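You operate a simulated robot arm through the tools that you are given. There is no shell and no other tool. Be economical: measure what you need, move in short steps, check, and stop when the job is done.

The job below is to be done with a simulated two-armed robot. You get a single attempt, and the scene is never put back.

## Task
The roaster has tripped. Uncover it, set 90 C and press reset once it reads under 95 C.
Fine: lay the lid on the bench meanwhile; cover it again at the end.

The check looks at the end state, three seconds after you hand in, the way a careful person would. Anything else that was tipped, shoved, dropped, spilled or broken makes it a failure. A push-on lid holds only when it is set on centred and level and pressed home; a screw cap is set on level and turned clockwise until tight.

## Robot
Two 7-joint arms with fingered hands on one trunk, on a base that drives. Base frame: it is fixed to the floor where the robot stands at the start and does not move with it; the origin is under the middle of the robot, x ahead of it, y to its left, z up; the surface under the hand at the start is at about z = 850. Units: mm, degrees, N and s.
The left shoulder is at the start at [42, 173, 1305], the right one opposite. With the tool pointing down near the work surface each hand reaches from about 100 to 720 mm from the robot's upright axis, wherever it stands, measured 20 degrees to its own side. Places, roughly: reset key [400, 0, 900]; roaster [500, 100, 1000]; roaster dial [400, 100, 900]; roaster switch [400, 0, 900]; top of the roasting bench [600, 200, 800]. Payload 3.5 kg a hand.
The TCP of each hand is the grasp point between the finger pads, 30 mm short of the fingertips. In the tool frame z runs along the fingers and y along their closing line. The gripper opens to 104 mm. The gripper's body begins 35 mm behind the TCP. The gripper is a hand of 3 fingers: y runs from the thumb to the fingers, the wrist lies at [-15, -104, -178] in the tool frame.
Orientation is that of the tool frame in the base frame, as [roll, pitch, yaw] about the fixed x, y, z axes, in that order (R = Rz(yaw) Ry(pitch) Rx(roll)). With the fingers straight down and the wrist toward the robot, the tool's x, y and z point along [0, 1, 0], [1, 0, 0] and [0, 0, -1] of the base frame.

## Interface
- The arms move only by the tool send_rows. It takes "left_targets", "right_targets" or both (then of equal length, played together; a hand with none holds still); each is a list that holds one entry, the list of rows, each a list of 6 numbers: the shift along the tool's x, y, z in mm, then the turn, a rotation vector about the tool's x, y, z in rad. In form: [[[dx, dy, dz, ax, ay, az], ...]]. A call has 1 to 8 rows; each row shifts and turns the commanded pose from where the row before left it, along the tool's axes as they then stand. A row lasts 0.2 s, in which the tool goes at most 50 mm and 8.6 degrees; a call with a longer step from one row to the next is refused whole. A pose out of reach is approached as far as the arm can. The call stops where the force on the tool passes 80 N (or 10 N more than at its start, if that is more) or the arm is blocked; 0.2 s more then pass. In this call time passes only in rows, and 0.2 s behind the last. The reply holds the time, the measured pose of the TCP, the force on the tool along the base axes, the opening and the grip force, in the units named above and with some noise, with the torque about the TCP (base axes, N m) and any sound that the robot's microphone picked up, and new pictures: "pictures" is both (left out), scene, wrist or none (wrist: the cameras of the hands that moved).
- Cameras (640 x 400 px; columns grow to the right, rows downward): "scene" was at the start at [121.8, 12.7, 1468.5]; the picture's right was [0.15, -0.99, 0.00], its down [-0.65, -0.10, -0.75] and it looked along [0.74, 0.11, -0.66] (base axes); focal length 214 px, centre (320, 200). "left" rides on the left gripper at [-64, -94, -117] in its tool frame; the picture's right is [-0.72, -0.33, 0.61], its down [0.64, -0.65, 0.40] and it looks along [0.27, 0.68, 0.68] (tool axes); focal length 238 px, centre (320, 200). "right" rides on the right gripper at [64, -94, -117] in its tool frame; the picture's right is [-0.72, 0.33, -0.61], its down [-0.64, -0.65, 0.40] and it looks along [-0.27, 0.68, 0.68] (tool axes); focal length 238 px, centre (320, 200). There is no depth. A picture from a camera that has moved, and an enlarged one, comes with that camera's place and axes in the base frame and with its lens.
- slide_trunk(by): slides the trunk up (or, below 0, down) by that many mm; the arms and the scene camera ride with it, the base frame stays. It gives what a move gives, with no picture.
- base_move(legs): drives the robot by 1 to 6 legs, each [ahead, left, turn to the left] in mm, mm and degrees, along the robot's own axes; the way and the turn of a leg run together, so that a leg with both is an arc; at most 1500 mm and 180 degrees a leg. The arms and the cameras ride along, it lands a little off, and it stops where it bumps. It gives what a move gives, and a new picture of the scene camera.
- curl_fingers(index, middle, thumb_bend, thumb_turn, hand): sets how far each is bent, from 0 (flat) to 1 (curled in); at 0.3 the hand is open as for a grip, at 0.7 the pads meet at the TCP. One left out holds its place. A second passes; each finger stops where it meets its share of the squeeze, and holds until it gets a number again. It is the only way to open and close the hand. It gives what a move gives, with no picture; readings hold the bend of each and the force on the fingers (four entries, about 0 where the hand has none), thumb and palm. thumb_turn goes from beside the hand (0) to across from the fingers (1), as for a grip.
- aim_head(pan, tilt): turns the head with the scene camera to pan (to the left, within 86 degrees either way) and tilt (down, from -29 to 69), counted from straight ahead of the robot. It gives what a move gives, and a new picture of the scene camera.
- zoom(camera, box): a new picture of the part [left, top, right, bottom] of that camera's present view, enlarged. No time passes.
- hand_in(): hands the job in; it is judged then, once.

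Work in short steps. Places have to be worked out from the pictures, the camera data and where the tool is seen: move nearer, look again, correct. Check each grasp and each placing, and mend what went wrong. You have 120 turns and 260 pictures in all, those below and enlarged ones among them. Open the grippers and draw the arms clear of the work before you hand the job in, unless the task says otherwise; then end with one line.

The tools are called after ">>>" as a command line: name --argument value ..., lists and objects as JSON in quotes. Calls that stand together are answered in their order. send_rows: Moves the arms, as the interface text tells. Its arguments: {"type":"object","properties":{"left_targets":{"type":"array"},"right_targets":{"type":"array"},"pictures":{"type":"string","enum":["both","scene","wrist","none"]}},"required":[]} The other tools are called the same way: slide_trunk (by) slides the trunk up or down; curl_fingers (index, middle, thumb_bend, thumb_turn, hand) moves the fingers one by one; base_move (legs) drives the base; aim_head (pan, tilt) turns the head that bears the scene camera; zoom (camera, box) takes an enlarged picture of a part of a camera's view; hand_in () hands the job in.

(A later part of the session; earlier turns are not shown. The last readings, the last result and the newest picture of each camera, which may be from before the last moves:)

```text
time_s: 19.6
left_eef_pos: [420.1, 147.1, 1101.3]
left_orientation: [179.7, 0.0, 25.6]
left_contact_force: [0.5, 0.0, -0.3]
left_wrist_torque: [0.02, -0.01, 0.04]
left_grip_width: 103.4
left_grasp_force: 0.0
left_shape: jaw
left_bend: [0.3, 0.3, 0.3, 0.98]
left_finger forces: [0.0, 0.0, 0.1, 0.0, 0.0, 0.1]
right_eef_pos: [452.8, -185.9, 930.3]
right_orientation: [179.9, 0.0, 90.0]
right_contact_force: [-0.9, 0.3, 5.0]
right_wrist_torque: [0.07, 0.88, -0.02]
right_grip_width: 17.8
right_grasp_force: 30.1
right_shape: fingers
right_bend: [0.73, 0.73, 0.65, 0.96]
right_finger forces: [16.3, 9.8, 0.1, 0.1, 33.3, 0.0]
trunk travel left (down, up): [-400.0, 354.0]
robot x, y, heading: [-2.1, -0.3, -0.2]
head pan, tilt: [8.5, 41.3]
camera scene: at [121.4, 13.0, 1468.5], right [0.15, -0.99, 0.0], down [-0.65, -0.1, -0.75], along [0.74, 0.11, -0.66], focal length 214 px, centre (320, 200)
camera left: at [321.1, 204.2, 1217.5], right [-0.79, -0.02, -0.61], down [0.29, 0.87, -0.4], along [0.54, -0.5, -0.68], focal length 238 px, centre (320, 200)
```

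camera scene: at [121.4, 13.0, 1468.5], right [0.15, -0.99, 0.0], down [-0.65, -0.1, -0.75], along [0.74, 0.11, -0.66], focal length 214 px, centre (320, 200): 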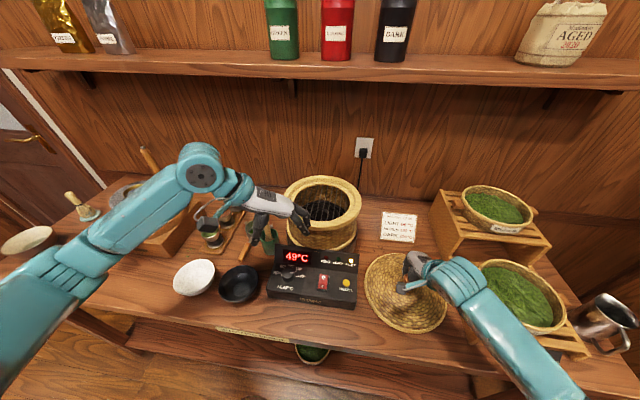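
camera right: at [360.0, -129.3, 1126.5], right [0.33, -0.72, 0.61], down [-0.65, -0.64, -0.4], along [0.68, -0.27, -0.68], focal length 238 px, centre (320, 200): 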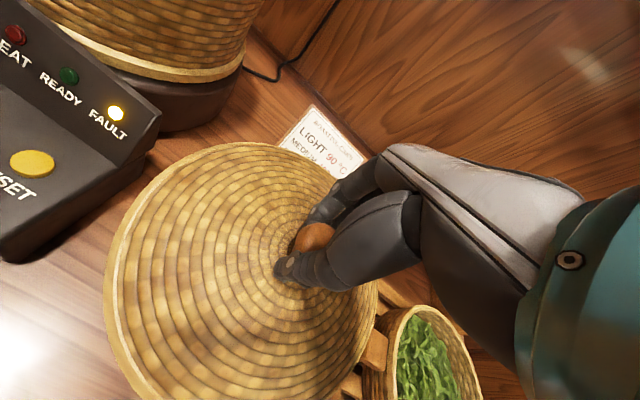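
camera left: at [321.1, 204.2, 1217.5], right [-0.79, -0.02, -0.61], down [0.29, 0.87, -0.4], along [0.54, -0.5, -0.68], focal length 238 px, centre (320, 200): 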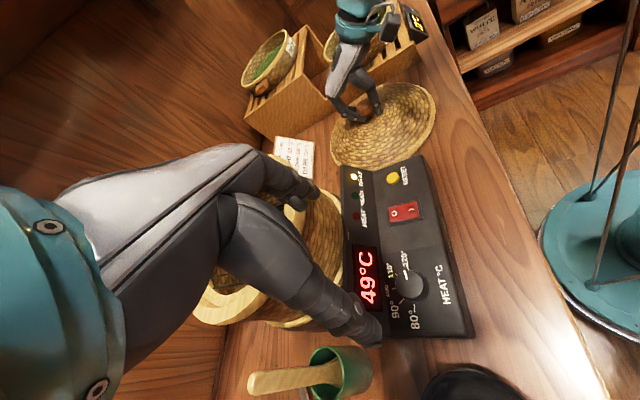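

The dial estimate holds at about [419, 147]. I pre-close the left hand to about 75 mm, then lower to z ≈ 955 above the knob.

>>> curl_fingers --hand "left" --index 0.43 --middle 0.43 --thumb_bend 0.43

>>> send_rows --left_targets '[[[0, 0, 24, 0, 0, 0], [0, 0, 30, 0, 0, 0], [0, 0, 30, 0, 0, 0], [0, 0, 30, 0, 0, 0], [0, 0, 30, 0, 0, 0]]]' --pictures "both"

>>> zoom --camera "scene" --box '[230, 200, 370, 310]'

>>> zoom --camera "left" --box '[280, 180, 480, 400]'

```text
time_s: 20.6
left_eef_pos: [420.7, 146.8, 1100.6]
left_orientation: [-180.0, 0.0, 25.8]
left_contact_force: [0.3, -0.9, 0.1]
left_wrist_torque: [0.0, 0.02, 0.0]
left_grip_width: 70.7
left_grasp_force: 0.2
left_shape: fingers
left_bend: [0.43, 0.43, 0.43, 0.98]
left_finger forces: [0.0, 0.1, 0.0, 0.1, 0.0, 0.0]
right_eef_pos: [452.6, -185.0, 928.3]
right_orientation: [180.0, 0.0, 90.0]
right_contact_force: [-1.8, 0.1, 5.0]
right_wrist_torque: [0.12, 0.88, 0.0]
right_grip_width: 17.4
right_grasp_force: 29.2
right_shape: fingers
right_bend: [0.73, 0.73, 0.65, 0.96]
right_finger forces: [16.5, 9.8, 0.1, 0.0, 32.7, 0.1]
trunk travel left (down, up): [-400.0, 354.0]
robot x, y, heading: [0.8, 0.2, -0.1]
head pan, tilt: [8.5, 41.3]
```

```text
time_s: 21.8
left_eef_pos: [421.4, 146.7, 956.2]
left_orientation: [-179.9, -0.1, 25.9]
left_contact_force: [0.4, -0.3, 0.0]
left_wrist_torque: [0.02, 0.02, 0.02]
left_grip_width: 70.8
left_grasp_force: 0.1
left_shape: fingers
left_bend: [0.43, 0.43, 0.43, 0.98]
left_finger forces: [0.0, 0.0, 0.0, 0.1, 0.0, 0.0]
right_eef_pos: [453.6, -185.3, 929.7]
right_orientation: [180.0, 0.1, 90.0]
right_contact_force: [-2.1, -0.1, 4.8]
right_wrist_torque: [0.05, 0.91, -0.04]
right_grip_width: 17.4
right_grasp_force: 29.5
right_shape: fingers
right_bend: [0.73, 0.73, 0.65, 0.96]
right_finger forces: [16.4, 9.6, 0.0, 0.0, 32.6, 0.1]
trunk travel left (down, up): [-400.0, 354.0]
robot x, y, heading: [-1.3, -2.0, 0.1]
head pan, tilt: [8.5, 41.3]
camera scene: at [121.3, 12.9, 1468.5], right [0.15, -0.99, 0.0], down [-0.65, -0.1, -0.75], along [0.74, 0.11, -0.66], focal length 214 px, centre (320, 200)
camera left: at [322.0, 203.9, 1073.1], right [-0.79, -0.02, -0.61], down [0.29, 0.87, -0.4], along [0.54, -0.5, -0.68], focal length 238 px, centre (320, 200)
```

scene: 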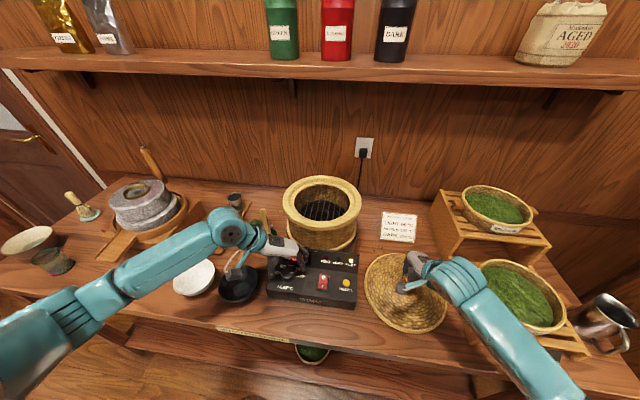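
left: 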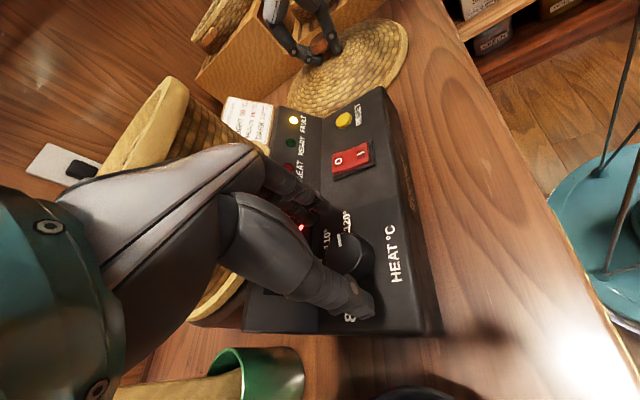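

```text
3.64 times, centred on (300, 255) of scene
camera zoom: at [121.3, 12.9, 1468.5], right [0.15, -0.99, 0.0], down [-0.65, -0.1, -0.75], along [0.74, 0.11, -0.66], focal length 780 px, centre (393, 0)
```

zoom: 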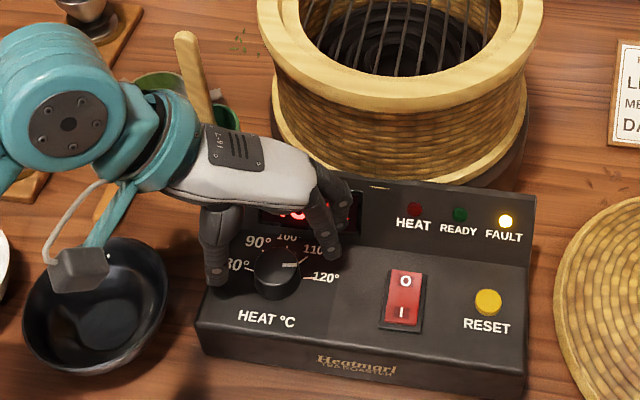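

```text
1.82 times, centred on (380, 290) of left
camera zoom: at [322.0, 203.9, 1073.1], right [-0.79, -0.02, -0.61], down [0.29, 0.87, -0.4], along [0.54, -0.5, -0.68], focal length 433 px, centre (211, 36)
```

zoom: 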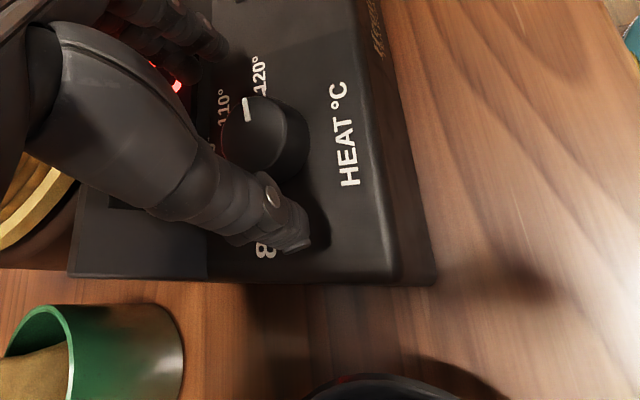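

The knob top is about z = 917 at [419.5, 145], and the fingers straddle it. I lower to about z = 934 with a slight correction and close.

>>> send_rows --left_targets '[[[-2, 0, 11, 0, 0, 0], [0, 0, 11, 0, 0, 0]]]' --pictures "none"

>>> curl_fingers --hand "left" --index 0.72 --middle 0.72 --thumb_bend 0.68

>>> zoom --camera "left" --box '[280, 180, 480, 400]'

>>> zoom --camera "scene" --box '[250, 220, 350, 310]'

```text
time_s: 22.4
left_eef_pos: [419.0, 146.3, 936.3]
left_orientation: [179.9, -0.1, 25.9]
left_contact_force: [0.1, 0.7, 6.1]
left_wrist_torque: [-0.22, -0.13, -0.05]
left_grip_width: 70.9
left_grasp_force: 2.7
left_shape: fingers
left_bend: [0.43, 0.43, 0.43, 0.98]
left_finger forces: [0.1, 5.0, 0.0, 0.0, 0.1, 0.1]
right_eef_pos: [452.8, -185.6, 930.0]
right_orientation: [179.9, 0.1, 90.1]
right_contact_force: [-0.8, 0.9, 3.5]
right_wrist_torque: [0.13, 0.73, -0.05]
right_grip_width: 17.8
right_grasp_force: 28.3
right_shape: fingers
right_bend: [0.73, 0.73, 0.65, 0.96]
right_finger forces: [17.6, 9.3, 0.0, 0.0, 29.9, 0.0]
trunk travel left (down, up): [-400.0, 354.0]
robot x, y, heading: [-0.1, 1.0, -0.1]
head pan, tilt: [8.5, 41.3]
```

```text
time_s: 23.4
left_eef_pos: [420.1, 144.8, 935.4]
left_orientation: [179.9, -0.1, 25.8]
left_contact_force: [8.2, -10.3, 0.2]
left_wrist_torque: [-0.2, -0.15, -0.01]
left_grip_width: 26.9
left_grasp_force: 15.1
left_shape: fingers
left_bend: [0.59, 0.63, 0.6, 0.97]
left_finger forces: [10.4, 10.8, 0.1, 0.0, 8.3, 0.1]
right_eef_pos: [453.7, -186.0, 927.9]
right_orientation: [-179.9, 0.0, 90.0]
right_contact_force: [-2.8, 1.1, 5.6]
right_wrist_torque: [0.12, 1.09, -0.05]
right_grip_width: 17.8
right_grasp_force: 31.1
right_shape: fingers
right_bend: [0.73, 0.73, 0.65, 0.96]
right_finger forces: [14.6, 10.9, 0.1, 0.0, 37.2, 0.0]
trunk travel left (down, up): [-400.0, 354.0]
robot x, y, heading: [2.7, -1.8, 0.3]
head pan, tilt: [8.5, 41.3]
```

```text
1.82 times, centred on (380, 290) of left
camera zoom: at [321.1, 202.1, 1051.9], right [-0.79, -0.02, -0.61], down [0.29, 0.87, -0.4], along [0.54, -0.5, -0.68], focal length 433 px, centre (211, 36)
```

zoom: 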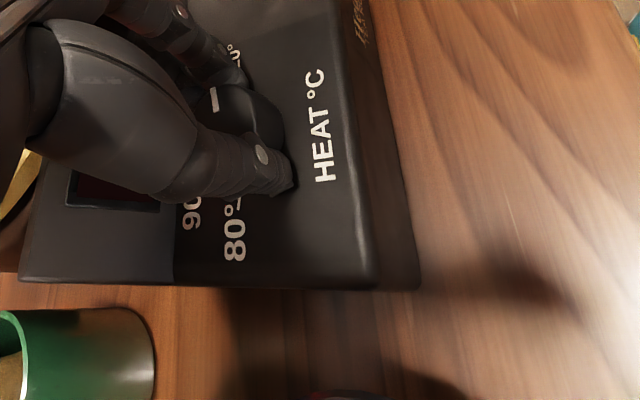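

```text
4.44 times, centred on (300, 265) of scene
camera zoom: at [122.3, 11.5, 1468.4], right [0.15, -0.99, 0.0], down [-0.65, -0.1, -0.75], along [0.74, 0.11, -0.66], focal length 953 px, centre (409, -89)
```

zoom: 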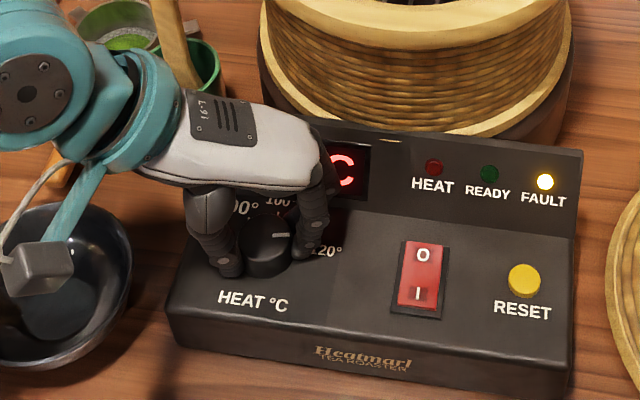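

Knob gripped, with index, middle and thumb all in contact. I turn counter-clockwise (−tool z) in a few rows, shifting 2 mm toward the fingers to balance, and check.

>>> send_rows --left_targets '[[[0, 2, 0, 0, 0, -0.1], [0, 0, 0, 0, 0, -0.12], [0, 0, 0, 0, 0, -0.12], [0, 0, 0, 0, 0, -0.12]]]' --pictures "none"

>>> zoom --camera "scene" --box '[250, 220, 350, 310]'

>>> zoom --camera "left" --box '[280, 180, 480, 400]'

```text
time_s: 24.4
left_eef_pos: [421.3, 145.8, 935.1]
left_orientation: [179.9, -0.1, 52.3]
left_contact_force: [13.0, -5.8, 0.4]
left_wrist_torque: [-0.1, -0.26, -0.02]
left_grip_width: 27.3
left_grasp_force: 15.1
left_shape: fingers
left_bend: [0.59, 0.63, 0.6, 0.97]
left_finger forces: [10.6, 11.0, 0.0, 0.0, 8.3, 0.0]
right_eef_pos: [454.5, -185.2, 928.3]
right_orientation: [-179.8, 0.0, 89.9]
right_contact_force: [-4.0, 0.7, 5.8]
right_wrist_torque: [0.14, 1.1, 0.0]
right_grip_width: 17.7
right_grasp_force: 31.1
right_shape: fingers
right_bend: [0.73, 0.73, 0.65, 0.96]
right_finger forces: [14.3, 10.9, 0.0, 0.0, 37.3, 0.0]
trunk travel left (down, up): [-400.0, 354.0]
robot x, y, heading: [2.6, 0.9, 0.1]
head pan, tilt: [8.5, 41.3]
```

```text
4.44 times, centred on (300, 265) of scene
camera zoom: at [122.8, 12.2, 1468.4], right [0.15, -0.99, 0.0], down [-0.65, -0.1, -0.75], along [0.74, 0.11, -0.66], focal length 953 px, centre (409, -89)
```

zoom: 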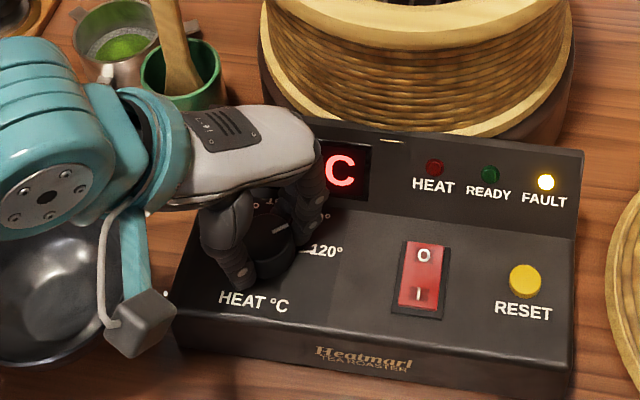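

```text
1.82 times, centred on (380, 290) of left
camera zoom: at [307.0, 152.0, 1051.8], right [-0.7, -0.37, -0.61], down [-0.13, 0.91, -0.4], along [0.71, -0.2, -0.68], focal length 433 px, centre (211, 36)
```

zoom: 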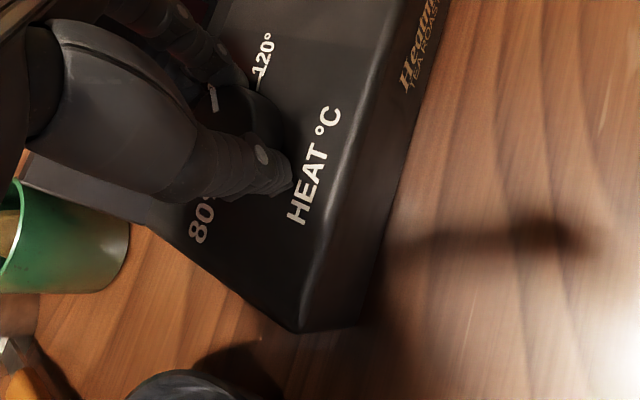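

The knob turns with the hand without slipping, at 26° so far. I continue another 60°.

>>> send_rows --left_targets '[[[0, 0, 0, 0, 0, -0.13], [0, 0, 0, 0, 0, -0.13], [0, 0, 0, 0, 0, -0.13], [0, 0, 0, 0, 0, -0.13], [0, 0, 0, 0, 0, -0.13], [0, 0, 0, 0, 0, -0.13], [0, 0, 0, 0, 0, -0.13], [0, 0, 0, 0, 0, -0.13]]]' --pictures "scene"

>>> zoom --camera "left" --box '[280, 180, 480, 400]'

```text
time_s: 26.2
left_eef_pos: [418.8, 146.4, 934.0]
left_orientation: [179.9, 0.0, 112.0]
left_contact_force: [18.7, 9.7, 7.5]
left_wrist_torque: [0.32, -0.57, -0.07]
left_grip_width: 27.1
left_grasp_force: 19.2
left_shape: fingers
left_bend: [0.57, 0.61, 0.61, 0.98]
left_finger forces: [12.9, 19.4, 0.1, 0.0, 6.5, 0.0]
right_eef_pos: [454.1, -184.8, 928.4]
right_orientation: [-179.8, 0.1, 90.0]
right_contact_force: [-2.7, 0.3, 4.8]
right_wrist_torque: [0.05, 0.92, -0.02]
right_grip_width: 17.5
right_grasp_force: 29.0
right_shape: fingers
right_bend: [0.73, 0.73, 0.65, 0.96]
right_finger forces: [14.6, 10.4, 0.0, 0.0, 34.1, 0.0]
trunk travel left (down, up): [-400.0, 354.0]
robot x, y, heading: [2.1, 4.3, -0.2]
head pan, tilt: [8.5, 41.3]
camera scene: at [123.2, 14.0, 1468.4], right [0.15, -0.99, 0.0], down [-0.65, -0.1, -0.75], along [0.74, 0.11, -0.66], focal length 214 px, centre (320, 200)
```

scene: 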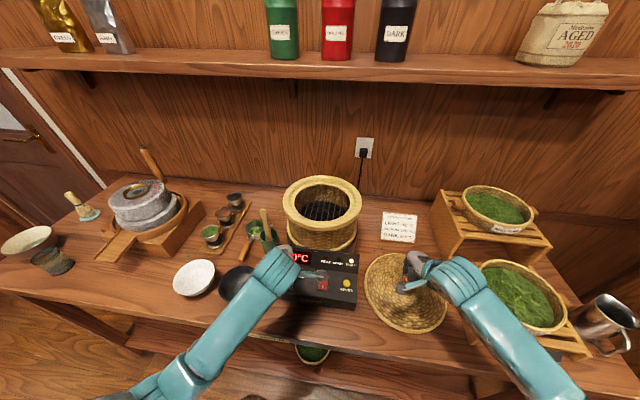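

```text
1.82 times, centred on (380, 290) of left
camera zoom: at [356.2, 51.7, 1052.0], right [-0.03, -0.79, -0.61], down [-0.84, 0.35, -0.41], along [0.54, 0.5, -0.68], focal length 433 px, centre (211, 36)
```

zoom: 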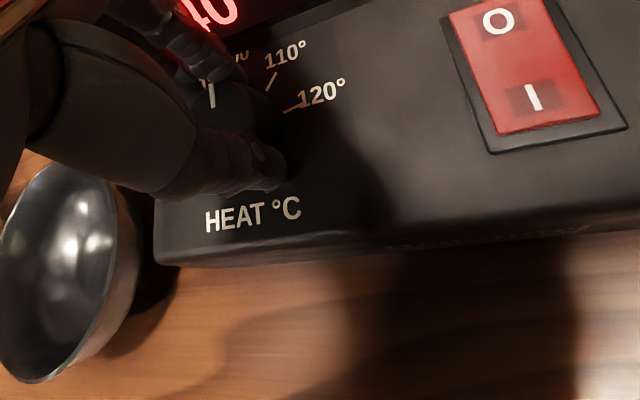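

The pointer is about 10° past 100, so roughly 35° remain to 90. I turn 30° more and check.

>>> send_rows --left_targets '[[[0, 0, 0, 0, 0, -0.13], [0, 0, 0, 0, 0, -0.13], [0, 0, 0, 0, 0, -0.13], [0, 0, 0, 0, 0, -0.13]]]' --pictures "none"

>>> zoom --camera "left" --box '[280, 160, 440, 320]'

```text
time_s: 27.2
left_eef_pos: [416.9, 161.0, 936.4]
left_orientation: [176.9, -1.2, 141.4]
left_contact_force: [1.9, -16.9, 61.7]
left_wrist_torque: [-2.38, 0.74, -0.07]
left_grip_width: 28.6
left_grasp_force: 44.2
left_shape: fingers
left_bend: [0.71, 0.72, 0.6, 0.92]
left_finger forces: [4.7, 0.0, 0.1, 0.1, 85.6, 0.0]
right_eef_pos: [450.3, -188.5, 931.4]
right_orientation: [179.7, -0.2, 89.9]
right_contact_force: [0.7, -0.4, 2.7]
right_wrist_torque: [0.07, 0.41, 0.0]
right_grip_width: 17.3
right_grasp_force: 28.0
right_shape: fingers
right_bend: [0.74, 0.73, 0.65, 0.95]
right_finger forces: [21.6, 8.7, 0.0, 0.1, 25.2, 0.0]
trunk travel left (down, up): [-400.0, 354.0]
robot x, y, heading: [-0.4, 1.9, -0.2]
head pan, tilt: [8.5, 41.3]
```

```text
2.50 times, centred on (360, 240) of left
camera zoom: at [406.0, 41.6, 1046.5], right [0.37, -0.67, -0.64], down [-0.9, -0.09, -0.43], along [0.23, 0.74, -0.64], focal length 596 px, centre (220, 100)
```

zoom: 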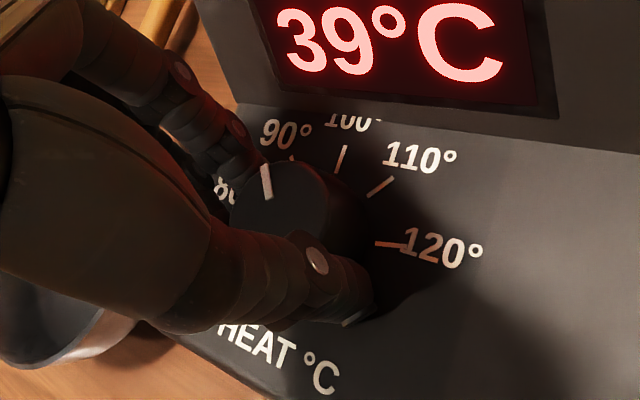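

The grip slipped and the thumb is loaded at 86 N. I open the fingers at once to relieve it, then rise straight up.

>>> curl_fingers --hand "left" --index 0.43 --middle 0.43 --thumb_bend 0.43

>>> zoom --camera "left" --box '[280, 160, 440, 320]'

```text
time_s: 28.2
left_eef_pos: [420.4, 168.3, 935.9]
left_orientation: [177.1, -1.0, 142.0]
left_contact_force: [9.4, -0.7, 48.0]
left_wrist_torque: [-1.9, 0.56, 0.34]
left_grip_width: 67.4
left_grasp_force: 26.1
left_shape: fingers
left_bend: [0.43, 0.43, 0.47, 0.92]
left_finger forces: [0.0, 0.1, 0.1, 0.1, 51.6, 0.0]
right_eef_pos: [451.6, -186.3, 929.4]
right_orientation: [179.9, 0.0, 90.0]
right_contact_force: [-0.4, -0.6, 5.3]
right_wrist_torque: [0.11, 0.92, -0.02]
right_grip_width: 17.3
right_grasp_force: 31.4
right_shape: fingers
right_bend: [0.74, 0.73, 0.65, 0.96]
right_finger forces: [17.1, 10.5, 0.1, 0.1, 35.2, 0.0]
trunk travel left (down, up): [-400.0, 354.0]
robot x, y, heading: [-1.0, 0.9, -0.0]
head pan, tilt: [8.5, 41.3]
```

```text
2.50 times, centred on (360, 240) of left
camera zoom: at [411.4, 48.1, 1046.5], right [0.38, -0.67, -0.64], down [-0.9, -0.1, -0.42], along [0.22, 0.74, -0.64], focal length 596 px, centre (220, 100)
```

zoom: 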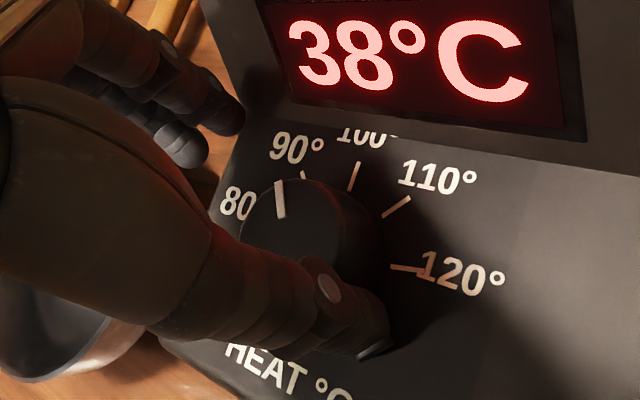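

The pointer now sits at or near 90. I raise the hand clear to read it properly.

>>> send_rows --left_targets '[[[0, 0, -15, 0, 0, 0], [0, 0, -25, 0, 0, 0], [0, 0, -30, 0, 0, 0], [0, 0, -40, 0, 0, 0]]]' --pictures "both"

>>> zoom --camera "left" --box '[280, 160, 440, 320]'

```text
time_s: 28.9
left_eef_pos: [417.9, 207.8, 967.7]
left_orientation: [172.8, -6.4, 143.1]
left_contact_force: [-0.5, -0.5, -0.5]
left_wrist_torque: [0.02, -0.02, 0.01]
left_grip_width: 70.4
left_grasp_force: 0.2
left_shape: fingers
left_bend: [0.43, 0.43, 0.43, 0.97]
left_finger forces: [0.0, 0.0, 0.0, 0.0, 0.1, 0.0]
right_eef_pos: [453.8, -185.5, 929.3]
right_orientation: [-180.0, 0.0, 90.0]
right_contact_force: [-2.0, 0.2, 4.7]
right_wrist_torque: [0.08, 0.75, 0.0]
right_grip_width: 17.8
right_grasp_force: 28.1
right_shape: fingers
right_bend: [0.73, 0.73, 0.65, 0.96]
right_finger forces: [15.7, 9.8, 0.0, 0.1, 30.9, 0.0]
trunk travel left (down, up): [-400.0, 354.0]
robot x, y, heading: [-3.9, -0.6, -0.2]
head pan, tilt: [8.5, 41.3]
stopped in row 3 (left hand): the arm was blocked; the commanded pose is now the measured one
camera scene: at [121.5, 12.9, 1468.2], right [0.15, -0.99, 0.0], down [-0.65, -0.1, -0.75], along [0.74, 0.11, -0.66], focal length 214 px, centre (320, 200)
camera left: at [413.3, 76.3, 1063.7], right [0.37, -0.58, -0.73], down [-0.91, -0.06, -0.41], along [0.19, 0.81, -0.55], focal length 238 px, centre (320, 200)
```

scene: 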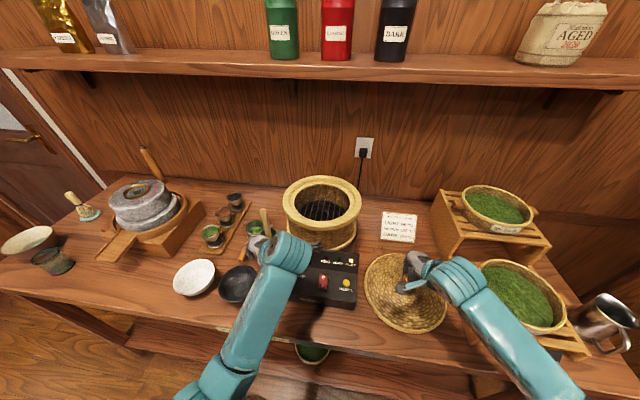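
left: 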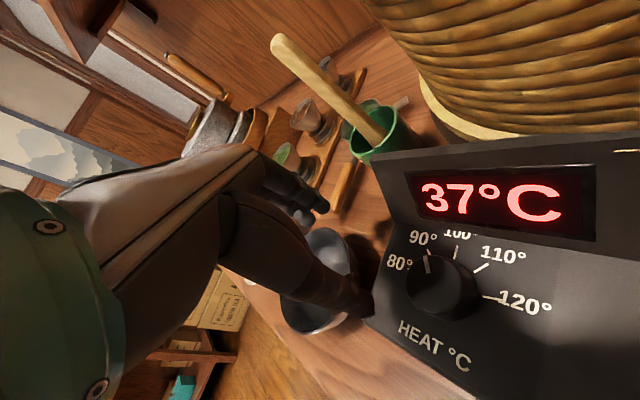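

```text
2.50 times, centred on (360, 240) of left
camera zoom: at [413.3, 76.3, 1063.7], right [0.37, -0.58, -0.73], down [-0.91, -0.06, -0.41], along [0.19, 0.81, -0.55], focal length 596 px, centre (220, 100)
```

zoom: 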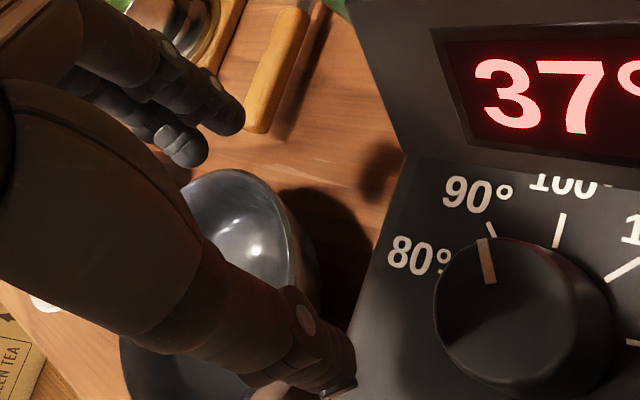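

The arm is at a joint limit at this yaw. I turn the hand back toward yaw 90 while rising, which should free it.

>>> send_rows --left_targets '[[[0, 0, -8, 0, 0, 0.12], [0, 0, -15, 0, 0, 0.13], [0, 0, -20, 0, 0, 0.13], [0, 0, -25, 0, 0, 0.13], [0, 0, -25, 0, 0, 0.13], [0, 0, -25, 0, 0, 0.13]]]' --pictures "both"

```text
time_s: 30.3
left_eef_pos: [420.0, 192.1, 1084.2]
left_orientation: [179.3, -10.6, 98.9]
left_contact_force: [-0.9, 0.2, 0.0]
left_wrist_torque: [-0.02, -0.01, -0.01]
left_grip_width: 70.7
left_grasp_force: 0.0
left_shape: fingers
left_bend: [0.43, 0.43, 0.43, 0.97]
left_finger forces: [0.1, 0.0, 0.1, 0.1, 0.0, 0.1]
right_eef_pos: [453.8, -184.6, 930.4]
right_orientation: [-179.9, 0.1, 90.0]
right_contact_force: [-1.5, 0.9, 3.9]
right_wrist_torque: [0.09, 0.69, -0.01]
right_grip_width: 17.7
right_grasp_force: 28.6
right_shape: fingers
right_bend: [0.73, 0.73, 0.65, 0.96]
right_finger forces: [16.4, 9.9, 0.1, 0.1, 30.9, 0.1]
trunk travel left (down, up): [-400.0, 354.0]
robot x, y, heading: [-1.4, -0.9, 0.1]
head pan, tilt: [8.5, 41.3]
camera scene: at [121.4, 12.7, 1468.5], right [0.15, -0.99, 0.0], down [-0.65, -0.1, -0.75], along [0.74, 0.11, -0.66], focal length 214 px, centre (320, 200)
camera left: at [338.3, 93.8, 1185.2], right [-0.22, -0.64, -0.74], down [-0.75, 0.6, -0.29], along [0.62, 0.49, -0.61], focal length 238 px, centre (320, 200)
```

scene: 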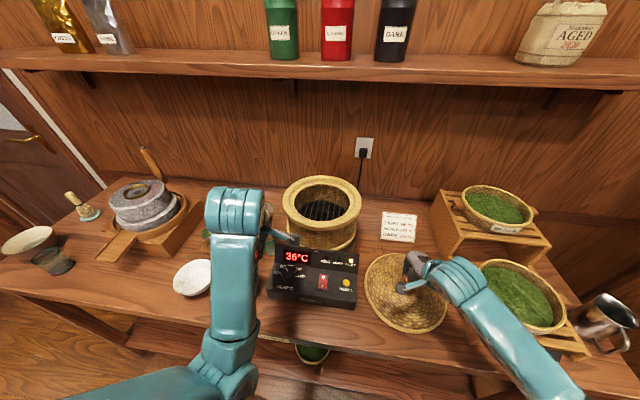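
left: 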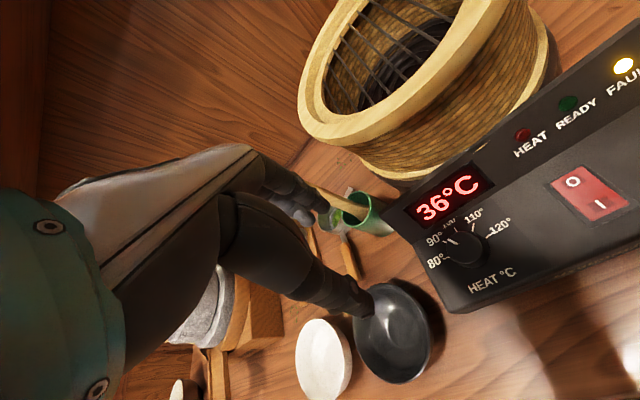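

Free now. I zoom in on the dial to read the pointer.

>>> zoom --camera "left" --box '[410, 190, 530, 300]'

>>> zoom --camera "scene" --box '[260, 240, 360, 310]'

```text
3.64 times, centred on (470, 245) of left
camera zoom: at [338.3, 93.8, 1185.2], right [-0.22, -0.64, -0.74], down [-0.75, 0.6, -0.29], along [0.62, 0.49, -0.61], focal length 867 px, centre (-226, 36)
```

zoom: 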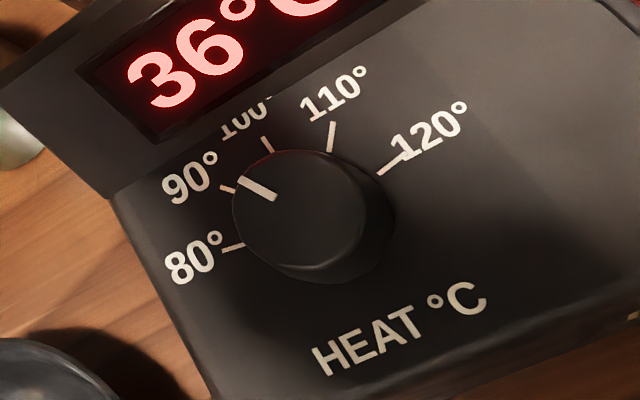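

```text
5.71 times, centred on (310, 275) of scene
camera zoom: at [121.4, 12.7, 1468.5], right [0.15, -0.99, 0.0], down [-0.65, -0.1, -0.75], along [0.74, 0.11, -0.66], focal length 1226 px, centre (377, -229)
```

zoom: 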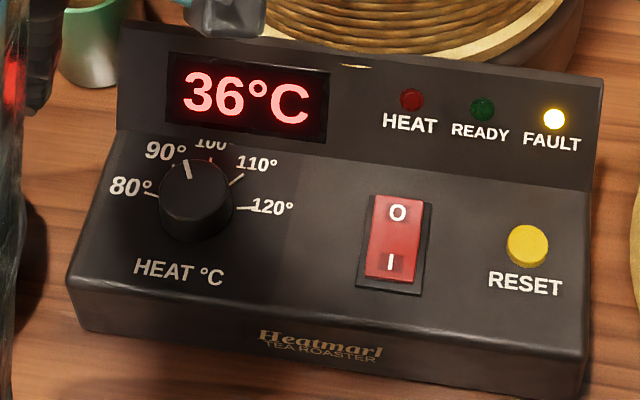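

The pointer works out at about 28° past 100 toward 90 (≈ 94 °C), so about 17° more is needed. I level the hand and turn it to about yaw 50 for a second grip.

>>> send_rows --left_targets '[[[0, 0, 0, 0, -0.0925, 0], [0, 0, 0, 0, -0.0925, 0], [0, 0, 0, 0, 0, 0.14], [0, 0, 0, 0, 0, 0.14], [0, 0, 0, 0, 0, 0.14], [0, 0, 0, 0, 0, 0.14], [0, 0, 0, 0, 0, 0.14], [0, 0, 0, 0, 0, 0.14]]]' --pictures "none"

```text
time_s: 31.7
left_eef_pos: [423.7, 243.1, 1076.7]
left_orientation: [-179.9, -8.8, 72.5]
left_contact_force: [0.0, -0.8, -0.9]
left_wrist_torque: [0.0, -0.01, 0.0]
left_grip_width: 70.3
left_grasp_force: 0.0
left_shape: fingers
left_bend: [0.43, 0.43, 0.43, 0.98]
left_finger forces: [0.0, 0.0, 0.0, 0.1, 0.0, 0.0]
left hand out of reach, approached as far as the arm can: row 6
right_eef_pos: [453.2, -184.0, 928.5]
right_orientation: [-180.0, 0.0, 90.0]
right_contact_force: [-1.7, 0.1, 3.5]
right_wrist_torque: [0.07, 0.58, 0.0]
right_grip_width: 17.7
right_grasp_force: 27.8
right_shape: fingers
right_bend: [0.73, 0.73, 0.65, 0.96]
right_finger forces: [17.7, 9.6, 0.0, 0.0, 28.9, 0.1]
trunk travel left (down, up): [-400.0, 354.0]
robot x, y, heading: [-3.9, 1.1, 0.0]
head pan, tilt: [8.5, 41.3]
stopped in row 6 (left hand): the arm was blocked; the commanded pose is now the measured one
```

The arm is stuck near a limit again and drifted left. I look, and then go up toward the roomy start pose to reset its posture.

>>> send_rows --left_targets '[[[0, 0, -30, 0, 0, -0.05], [0, 0, -40, 0, 0, -0.08], [0, 0, -40, 0, 0, -0.08], [0, 0, -40, 0, 0, -0.08]]]' --pictures "both"

```text
time_s: 32.7
left_eef_pos: [427.2, 313.6, 1121.6]
left_orientation: [178.6, -10.4, 83.5]
left_contact_force: [-0.3, -0.3, -0.1]
left_wrist_torque: [-0.01, -0.03, 0.03]
left_grip_width: 70.2
left_grasp_force: 0.1
left_shape: fingers
left_bend: [0.43, 0.43, 0.43, 0.98]
left_finger forces: [0.0, 0.0, 0.0, 0.1, 0.0, 0.1]
left hand out of reach, approached as far as the arm can: row 1, 2, 3, 4
right_eef_pos: [452.4, -184.3, 928.8]
right_orientation: [-179.9, 0.0, 90.1]
right_contact_force: [-0.2, -0.2, 4.3]
right_wrist_torque: [0.06, 0.79, -0.02]
right_grip_width: 17.7
right_grasp_force: 29.8
right_shape: fingers
right_bend: [0.73, 0.73, 0.65, 0.96]
right_finger forces: [17.0, 10.1, 0.0, 0.1, 32.1, 0.1]
trunk travel left (down, up): [-400.0, 354.0]
robot x, y, heading: [1.2, -2.4, 0.0]
head pan, tilt: [8.5, 41.3]
camera scene: at [121.4, 13.2, 1468.5], right [0.15, -0.99, 0.0], down [-0.65, -0.1, -0.75], along [0.74, 0.11, -0.66], focal length 214 px, centre (320, 200)
camera left: at [320.9, 240.7, 1222.0], right [-0.38, -0.56, -0.74], down [-0.56, 0.77, -0.3], along [0.74, 0.3, -0.6], focal length 238 px, centre (320, 200)
```

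scene: 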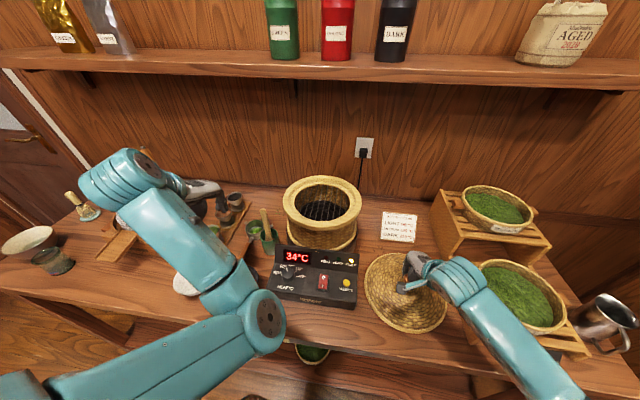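
left: 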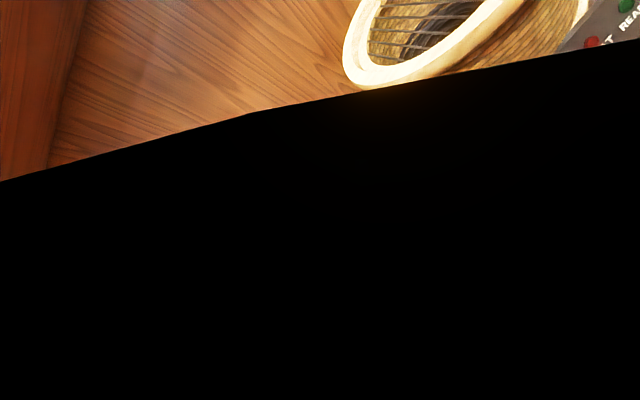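

The left elbow has swung inward. I move the hand forward and up toward its start pose so that the arm can unfold.

>>> send_rows --left_targets '[[[0, 20, -25, 0, -0.06, 0], [0, 25, -25, 0, -0.06, 0], [0, 25, -25, 0, -0.05, 0], [0, 0, -25, 0, 0, 0]]]' --pictures "scene"

```text
time_s: 33.7
left_eef_pos: [513.0, 298.2, 1204.5]
left_orientation: [178.5, 1.1, 82.1]
left_contact_force: [0.2, 0.0, -0.3]
left_wrist_torque: [0.0, 0.02, 0.02]
left_grip_width: 70.5
left_grasp_force: 0.0
left_shape: fingers
left_bend: [0.43, 0.43, 0.43, 0.98]
left_finger forces: [0.0, 0.0, 0.1, 0.0, 0.0, 0.1]
left hand out of reach, approached as far as the arm can: row 1, 2, 4
right_eef_pos: [453.9, -184.4, 929.3]
right_orientation: [-180.0, 0.0, 90.0]
right_contact_force: [0.2, -0.4, 5.4]
right_wrist_torque: [0.08, 0.8, -0.04]
right_grip_width: 17.4
right_grasp_force: 30.4
right_shape: fingers
right_bend: [0.73, 0.73, 0.65, 0.96]
right_finger forces: [17.5, 10.4, 0.0, 0.0, 33.0, 0.1]
trunk travel left (down, up): [-400.0, 354.0]
robot x, y, heading: [-0.7, 0.4, 0.0]
head pan, tilt: [8.5, 41.3]
camera scene: at [121.2, 13.1, 1468.5], right [0.15, -0.99, 0.0], down [-0.65, -0.1, -0.75], along [0.74, 0.11, -0.66], focal length 214 px, centre (320, 200)
```

scene: 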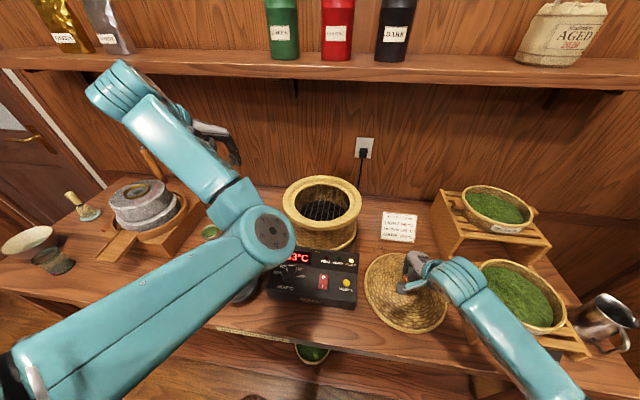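

The elbow is still inward. I move the hand far out to the left in free air at this height to swing the arm out.

>>> send_rows --left_targets '[[[35, 0, 0, 0, 0, 0], [40, 0, 0, 0, 0, 0], [40, 0, 0, 0, 0, 0], [40, 0, 0, 0, 0, 0], [40, 0, 0, 0, 0, 0], [40, 0, 0, 0, 0, 0]]]' --pictures "scene"

```text
time_s: 35.1
left_eef_pos: [545.0, 530.8, 1198.4]
left_orientation: [178.7, 1.2, 82.1]
left_contact_force: [-1.1, 0.9, -0.5]
left_wrist_torque: [-0.02, 0.03, 0.01]
left_grip_width: 70.3
left_grasp_force: 0.0
left_shape: fingers
left_bend: [0.43, 0.43, 0.43, 0.98]
left_finger forces: [0.1, 0.0, 0.0, 0.0, 0.1, 0.1]
right_eef_pos: [452.6, -183.1, 929.8]
right_orientation: [-180.0, 0.2, 90.0]
right_contact_force: [-0.8, -0.2, 4.5]
right_wrist_torque: [0.08, 0.74, -0.06]
right_grip_width: 17.2
right_grasp_force: 30.1
right_shape: fingers
right_bend: [0.73, 0.73, 0.65, 0.96]
right_finger forces: [18.2, 10.4, 0.0, 0.1, 31.8, 0.0]
trunk travel left (down, up): [-400.0, 354.0]
robot x, y, heading: [-3.9, -0.1, -0.1]
head pan, tilt: [8.5, 41.3]
camera scene: at [121.1, 14.0, 1468.5], right [0.15, -0.99, 0.0], down [-0.65, -0.1, -0.75], along [0.74, 0.11, -0.66], focal length 214 px, centre (320, 200)
```

scene: 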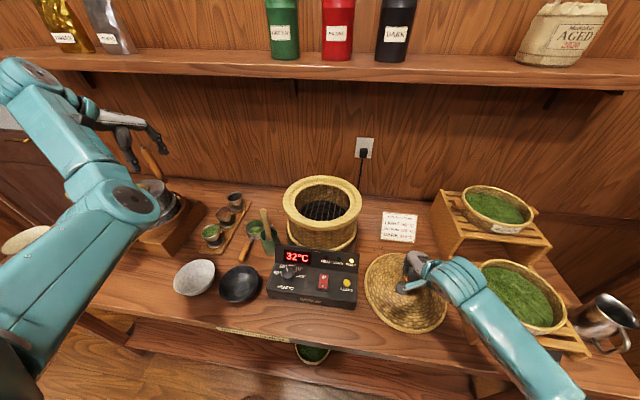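

The arm is free here. I rotate the hand toward yaw ≈ 20, which should push the elbow outward.

>>> send_rows --left_targets '[[[0, 0, 0, 0, 0, 0.13], [0, 0, 0, 0, 0, 0.13], [0, 0, 0, 0, 0, 0.13], [0, 0, 0, 0, 0, 0.13], [0, 0, 0, 0, 0, 0.13], [0, 0, 0, 0, 0, 0.13], [0, 0, 0, 0, 0, 0.13]]]' --pictures "scene"

```text
time_s: 36.7
left_eef_pos: [520.2, 517.8, 1193.0]
left_orientation: [178.2, -0.4, 30.0]
left_contact_force: [0.3, 0.6, 0.2]
left_wrist_torque: [-0.01, 0.0, -0.04]
left_grip_width: 70.5
left_grasp_force: 0.0
left_shape: fingers
left_bend: [0.43, 0.43, 0.43, 0.98]
left_finger forces: [0.1, 0.0, 0.1, 0.0, 0.0, 0.0]
left hand out of reach, approached as far as the arm can: row 6, 7
right_eef_pos: [453.4, -185.8, 928.9]
right_orientation: [-180.0, 0.0, 90.1]
right_contact_force: [-0.1, 0.7, 5.0]
right_wrist_torque: [0.09, 0.82, -0.04]
right_grip_width: 17.1
right_grasp_force: 30.9
right_shape: fingers
right_bend: [0.73, 0.73, 0.65, 0.96]
right_finger forces: [18.0, 10.4, 0.0, 0.0, 33.1, 0.0]
trunk travel left (down, up): [-400.0, 354.0]
robot x, y, heading: [0.6, 1.5, -0.1]
head pan, tilt: [8.5, 41.3]
camera scene: at [121.1, 12.8, 1468.5], right [0.15, -0.99, 0.0], down [-0.65, -0.1, -0.75], along [0.74, 0.11, -0.66], focal length 214 px, centre (320, 200)
```

scene: 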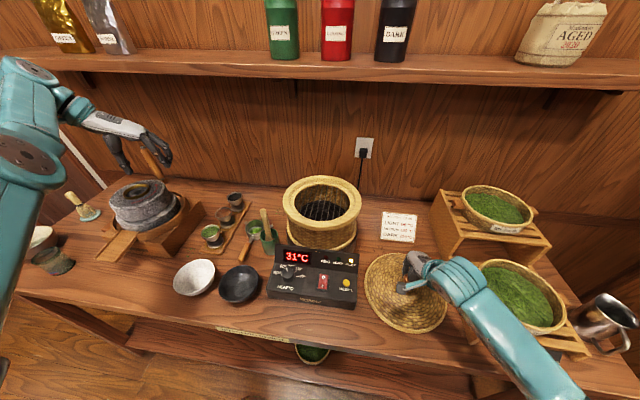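

The elbow is out again. I bring the hand back toward the dial at this yaw and height.

>>> send_rows --left_targets '[[[-32, 32, 0, 0, 0, 0], [-32, 32, 0, 0, 0, 0], [-32, 32, 0, 0, 0, 0], [-32, 32, 0, 0, 0, 0], [-32, 32, 0, 0, 0, 0], [-32, 32, 0, 0, 0, 0], [-32, 32, 0, 0, 0, 0], [-32, 32, 0, 0, 0, 0]]]' --pictures "scene"

```text
time_s: 38.5
left_eef_pos: [427.9, 167.0, 1198.4]
left_orientation: [178.2, -0.4, 29.9]
left_contact_force: [0.2, -0.5, -0.1]
left_wrist_torque: [0.03, 0.0, -0.01]
left_grip_width: 70.3
left_grasp_force: 0.0
left_shape: fingers
left_bend: [0.43, 0.43, 0.43, 0.98]
left_finger forces: [0.0, 0.1, 0.1, 0.0, 0.0, 0.0]
right_eef_pos: [453.6, -185.3, 930.1]
right_orientation: [-180.0, 0.0, 90.0]
right_contact_force: [-0.2, 0.4, 5.8]
right_wrist_torque: [0.09, 0.82, 0.0]
right_grip_width: 17.2
right_grasp_force: 31.6
right_shape: fingers
right_bend: [0.73, 0.73, 0.65, 0.96]
right_finger forces: [18.0, 10.7, 0.0, 0.0, 33.8, 0.0]
trunk travel left (down, up): [-400.0, 354.0]
robot x, y, heading: [-1.8, -2.3, -0.0]
head pan, tilt: [8.5, 41.3]
camera scene: at [121.2, 12.3, 1468.5], right [0.15, -0.99, 0.0], down [-0.65, -0.1, -0.75], along [0.74, 0.11, -0.66], focal length 214 px, centre (320, 200)
```

scene: 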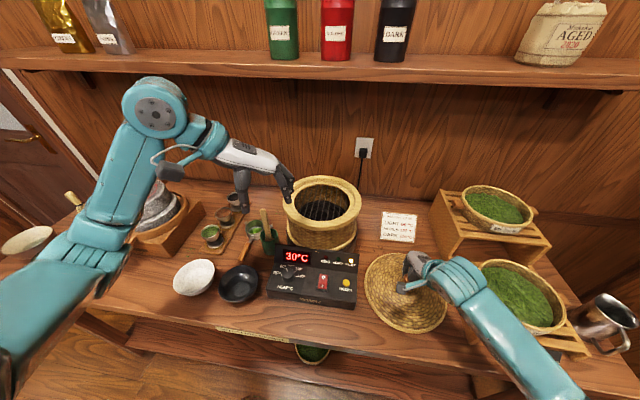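

Posture restored. I lower over the dial to z ≈ 957, levelling slightly.

>>> send_rows --left_targets '[[[-8, 7, 25, 0.031, 0, 0], [-8, 8, 31, 0, 0, 0], [0, 0, 31, 0, 0, 0], [0, 0, 31, 0, 0, 0], [0, 0, 31, 0, 0, 0], [0, 0, 31, 0, 0, 0], [0, 0, 31, 0, 0, 0], [0, 0, 30, 0, 0, 0]]]' --pictures "none"

>>> zoom --camera "left" --box '[280, 180, 480, 400]'

>>> zoom --camera "scene" --box '[250, 220, 350, 310]'

```text
time_s: 40.3
left_eef_pos: [421.1, 148.9, 957.4]
left_orientation: [-179.9, -0.4, 29.9]
left_contact_force: [0.6, -0.3, -0.6]
left_wrist_torque: [-0.01, 0.01, 0.04]
left_grip_width: 70.4
left_grasp_force: 0.1
left_shape: fingers
left_bend: [0.43, 0.43, 0.43, 0.98]
left_finger forces: [0.1, 0.0, 0.0, 0.0, 0.1, 0.0]
right_eef_pos: [453.4, -185.2, 930.6]
right_orientation: [179.9, 0.1, 90.0]
right_contact_force: [0.4, 0.9, 4.8]
right_wrist_torque: [0.08, 0.8, 0.02]
right_grip_width: 17.3
right_grasp_force: 31.8
right_shape: fingers
right_bend: [0.73, 0.73, 0.65, 0.96]
right_finger forces: [18.3, 10.6, 0.0, 0.0, 33.2, 0.1]
trunk travel left (down, up): [-400.0, 354.0]
robot x, y, heading: [0.3, -1.3, 0.1]
head pan, tilt: [8.5, 41.3]
```

```text
1.82 times, centred on (380, 290) of left
camera zoom: at [318.6, 197.9, 1073.8], right [-0.78, -0.07, -0.62], down [0.23, 0.89, -0.4], along [0.58, -0.46, -0.68], focal length 433 px, centre (211, 36)
```

zoom: 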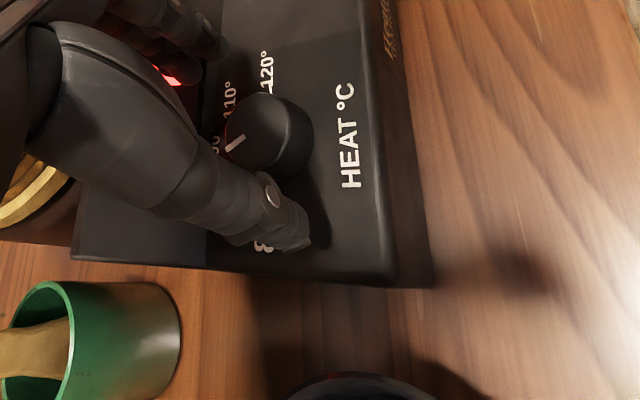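

```text
4.44 times, centred on (300, 265) of scene
camera zoom: at [121.3, 13.2, 1468.5], right [0.15, -0.99, 0.0], down [-0.65, -0.1, -0.75], along [0.74, 0.11, -0.66], focal length 953 px, centre (409, -89)
```

zoom: 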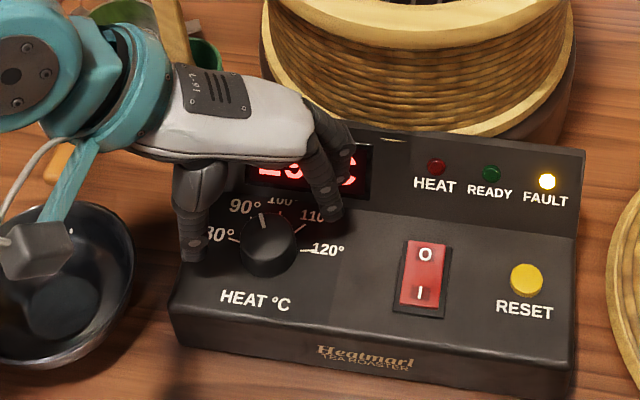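

The pointer is about 30° past 100, so about 15° remain. I lower, grip and turn 15°.

>>> send_rows --left_targets '[[[-1, 3, 11, 0, 0, 0], [0, 0, 11, 0, 0, 0]]]' --pictures "none"

>>> curl_fingers --hand "left" --index 0.72 --middle 0.72 --thumb_bend 0.68

>>> zoom --camera "left" --box '[280, 180, 480, 400]'

```text
time_s: 40.9
left_eef_pos: [423.1, 145.2, 935.6]
left_orientation: [179.9, -0.5, 29.9]
left_contact_force: [-0.4, 0.0, 2.7]
left_wrist_torque: [-0.13, -0.09, 0.0]
left_grip_width: 70.4
left_grasp_force: 2.0
left_shape: fingers
left_bend: [0.43, 0.43, 0.43, 0.98]
left_finger forces: [0.0, 3.8, 0.0, 0.0, 0.0, 0.0]
right_eef_pos: [453.2, -185.6, 929.2]
right_orientation: [-180.0, 0.0, 90.1]
right_contact_force: [1.4, 0.7, 5.4]
right_wrist_torque: [0.09, 0.68, -0.01]
right_grip_width: 17.2
right_grasp_force: 30.5
right_shape: fingers
right_bend: [0.73, 0.73, 0.65, 0.96]
right_finger forces: [19.5, 10.5, 0.0, 0.0, 30.5, 0.0]
trunk travel left (down, up): [-400.0, 354.0]
robot x, y, heading: [-0.5, 1.7, -0.1]
head pan, tilt: [8.5, 41.3]
```

```text
time_s: 41.9
left_eef_pos: [424.0, 145.3, 935.0]
left_orientation: [-179.9, -0.4, 29.9]
left_contact_force: [6.5, -2.7, -2.4]
left_wrist_torque: [-0.04, -0.09, 0.02]
left_grip_width: 28.6
left_grasp_force: 13.1
left_shape: fingers
left_bend: [0.6, 0.65, 0.59, 0.97]
left_finger forces: [9.3, 7.2, 0.0, 0.0, 10.6, 0.0]
right_eef_pos: [454.3, -184.3, 930.0]
right_orientation: [180.0, 0.0, 89.9]
right_contact_force: [-2.1, 0.5, 6.7]
right_wrist_torque: [0.12, 1.06, -0.05]
right_grip_width: 17.5
right_grasp_force: 32.7
right_shape: fingers
right_bend: [0.73, 0.73, 0.65, 0.96]
right_finger forces: [16.3, 11.7, 0.1, 0.1, 38.0, 0.1]
trunk travel left (down, up): [-400.0, 354.0]
robot x, y, heading: [0.3, 3.9, 0.1]
head pan, tilt: [8.5, 41.3]
```

```text
1.82 times, centred on (380, 290) of left
camera zoom: at [320.7, 194.3, 1051.6], right [-0.78, -0.07, -0.62], down [0.23, 0.89, -0.4], along [0.58, -0.46, -0.68], focal length 433 px, centre (211, 36)
```

zoom: 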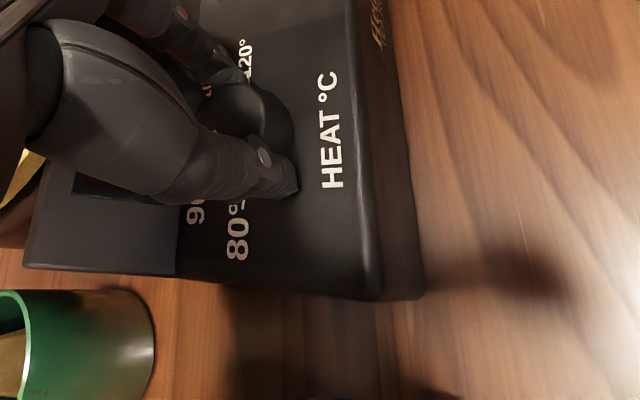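

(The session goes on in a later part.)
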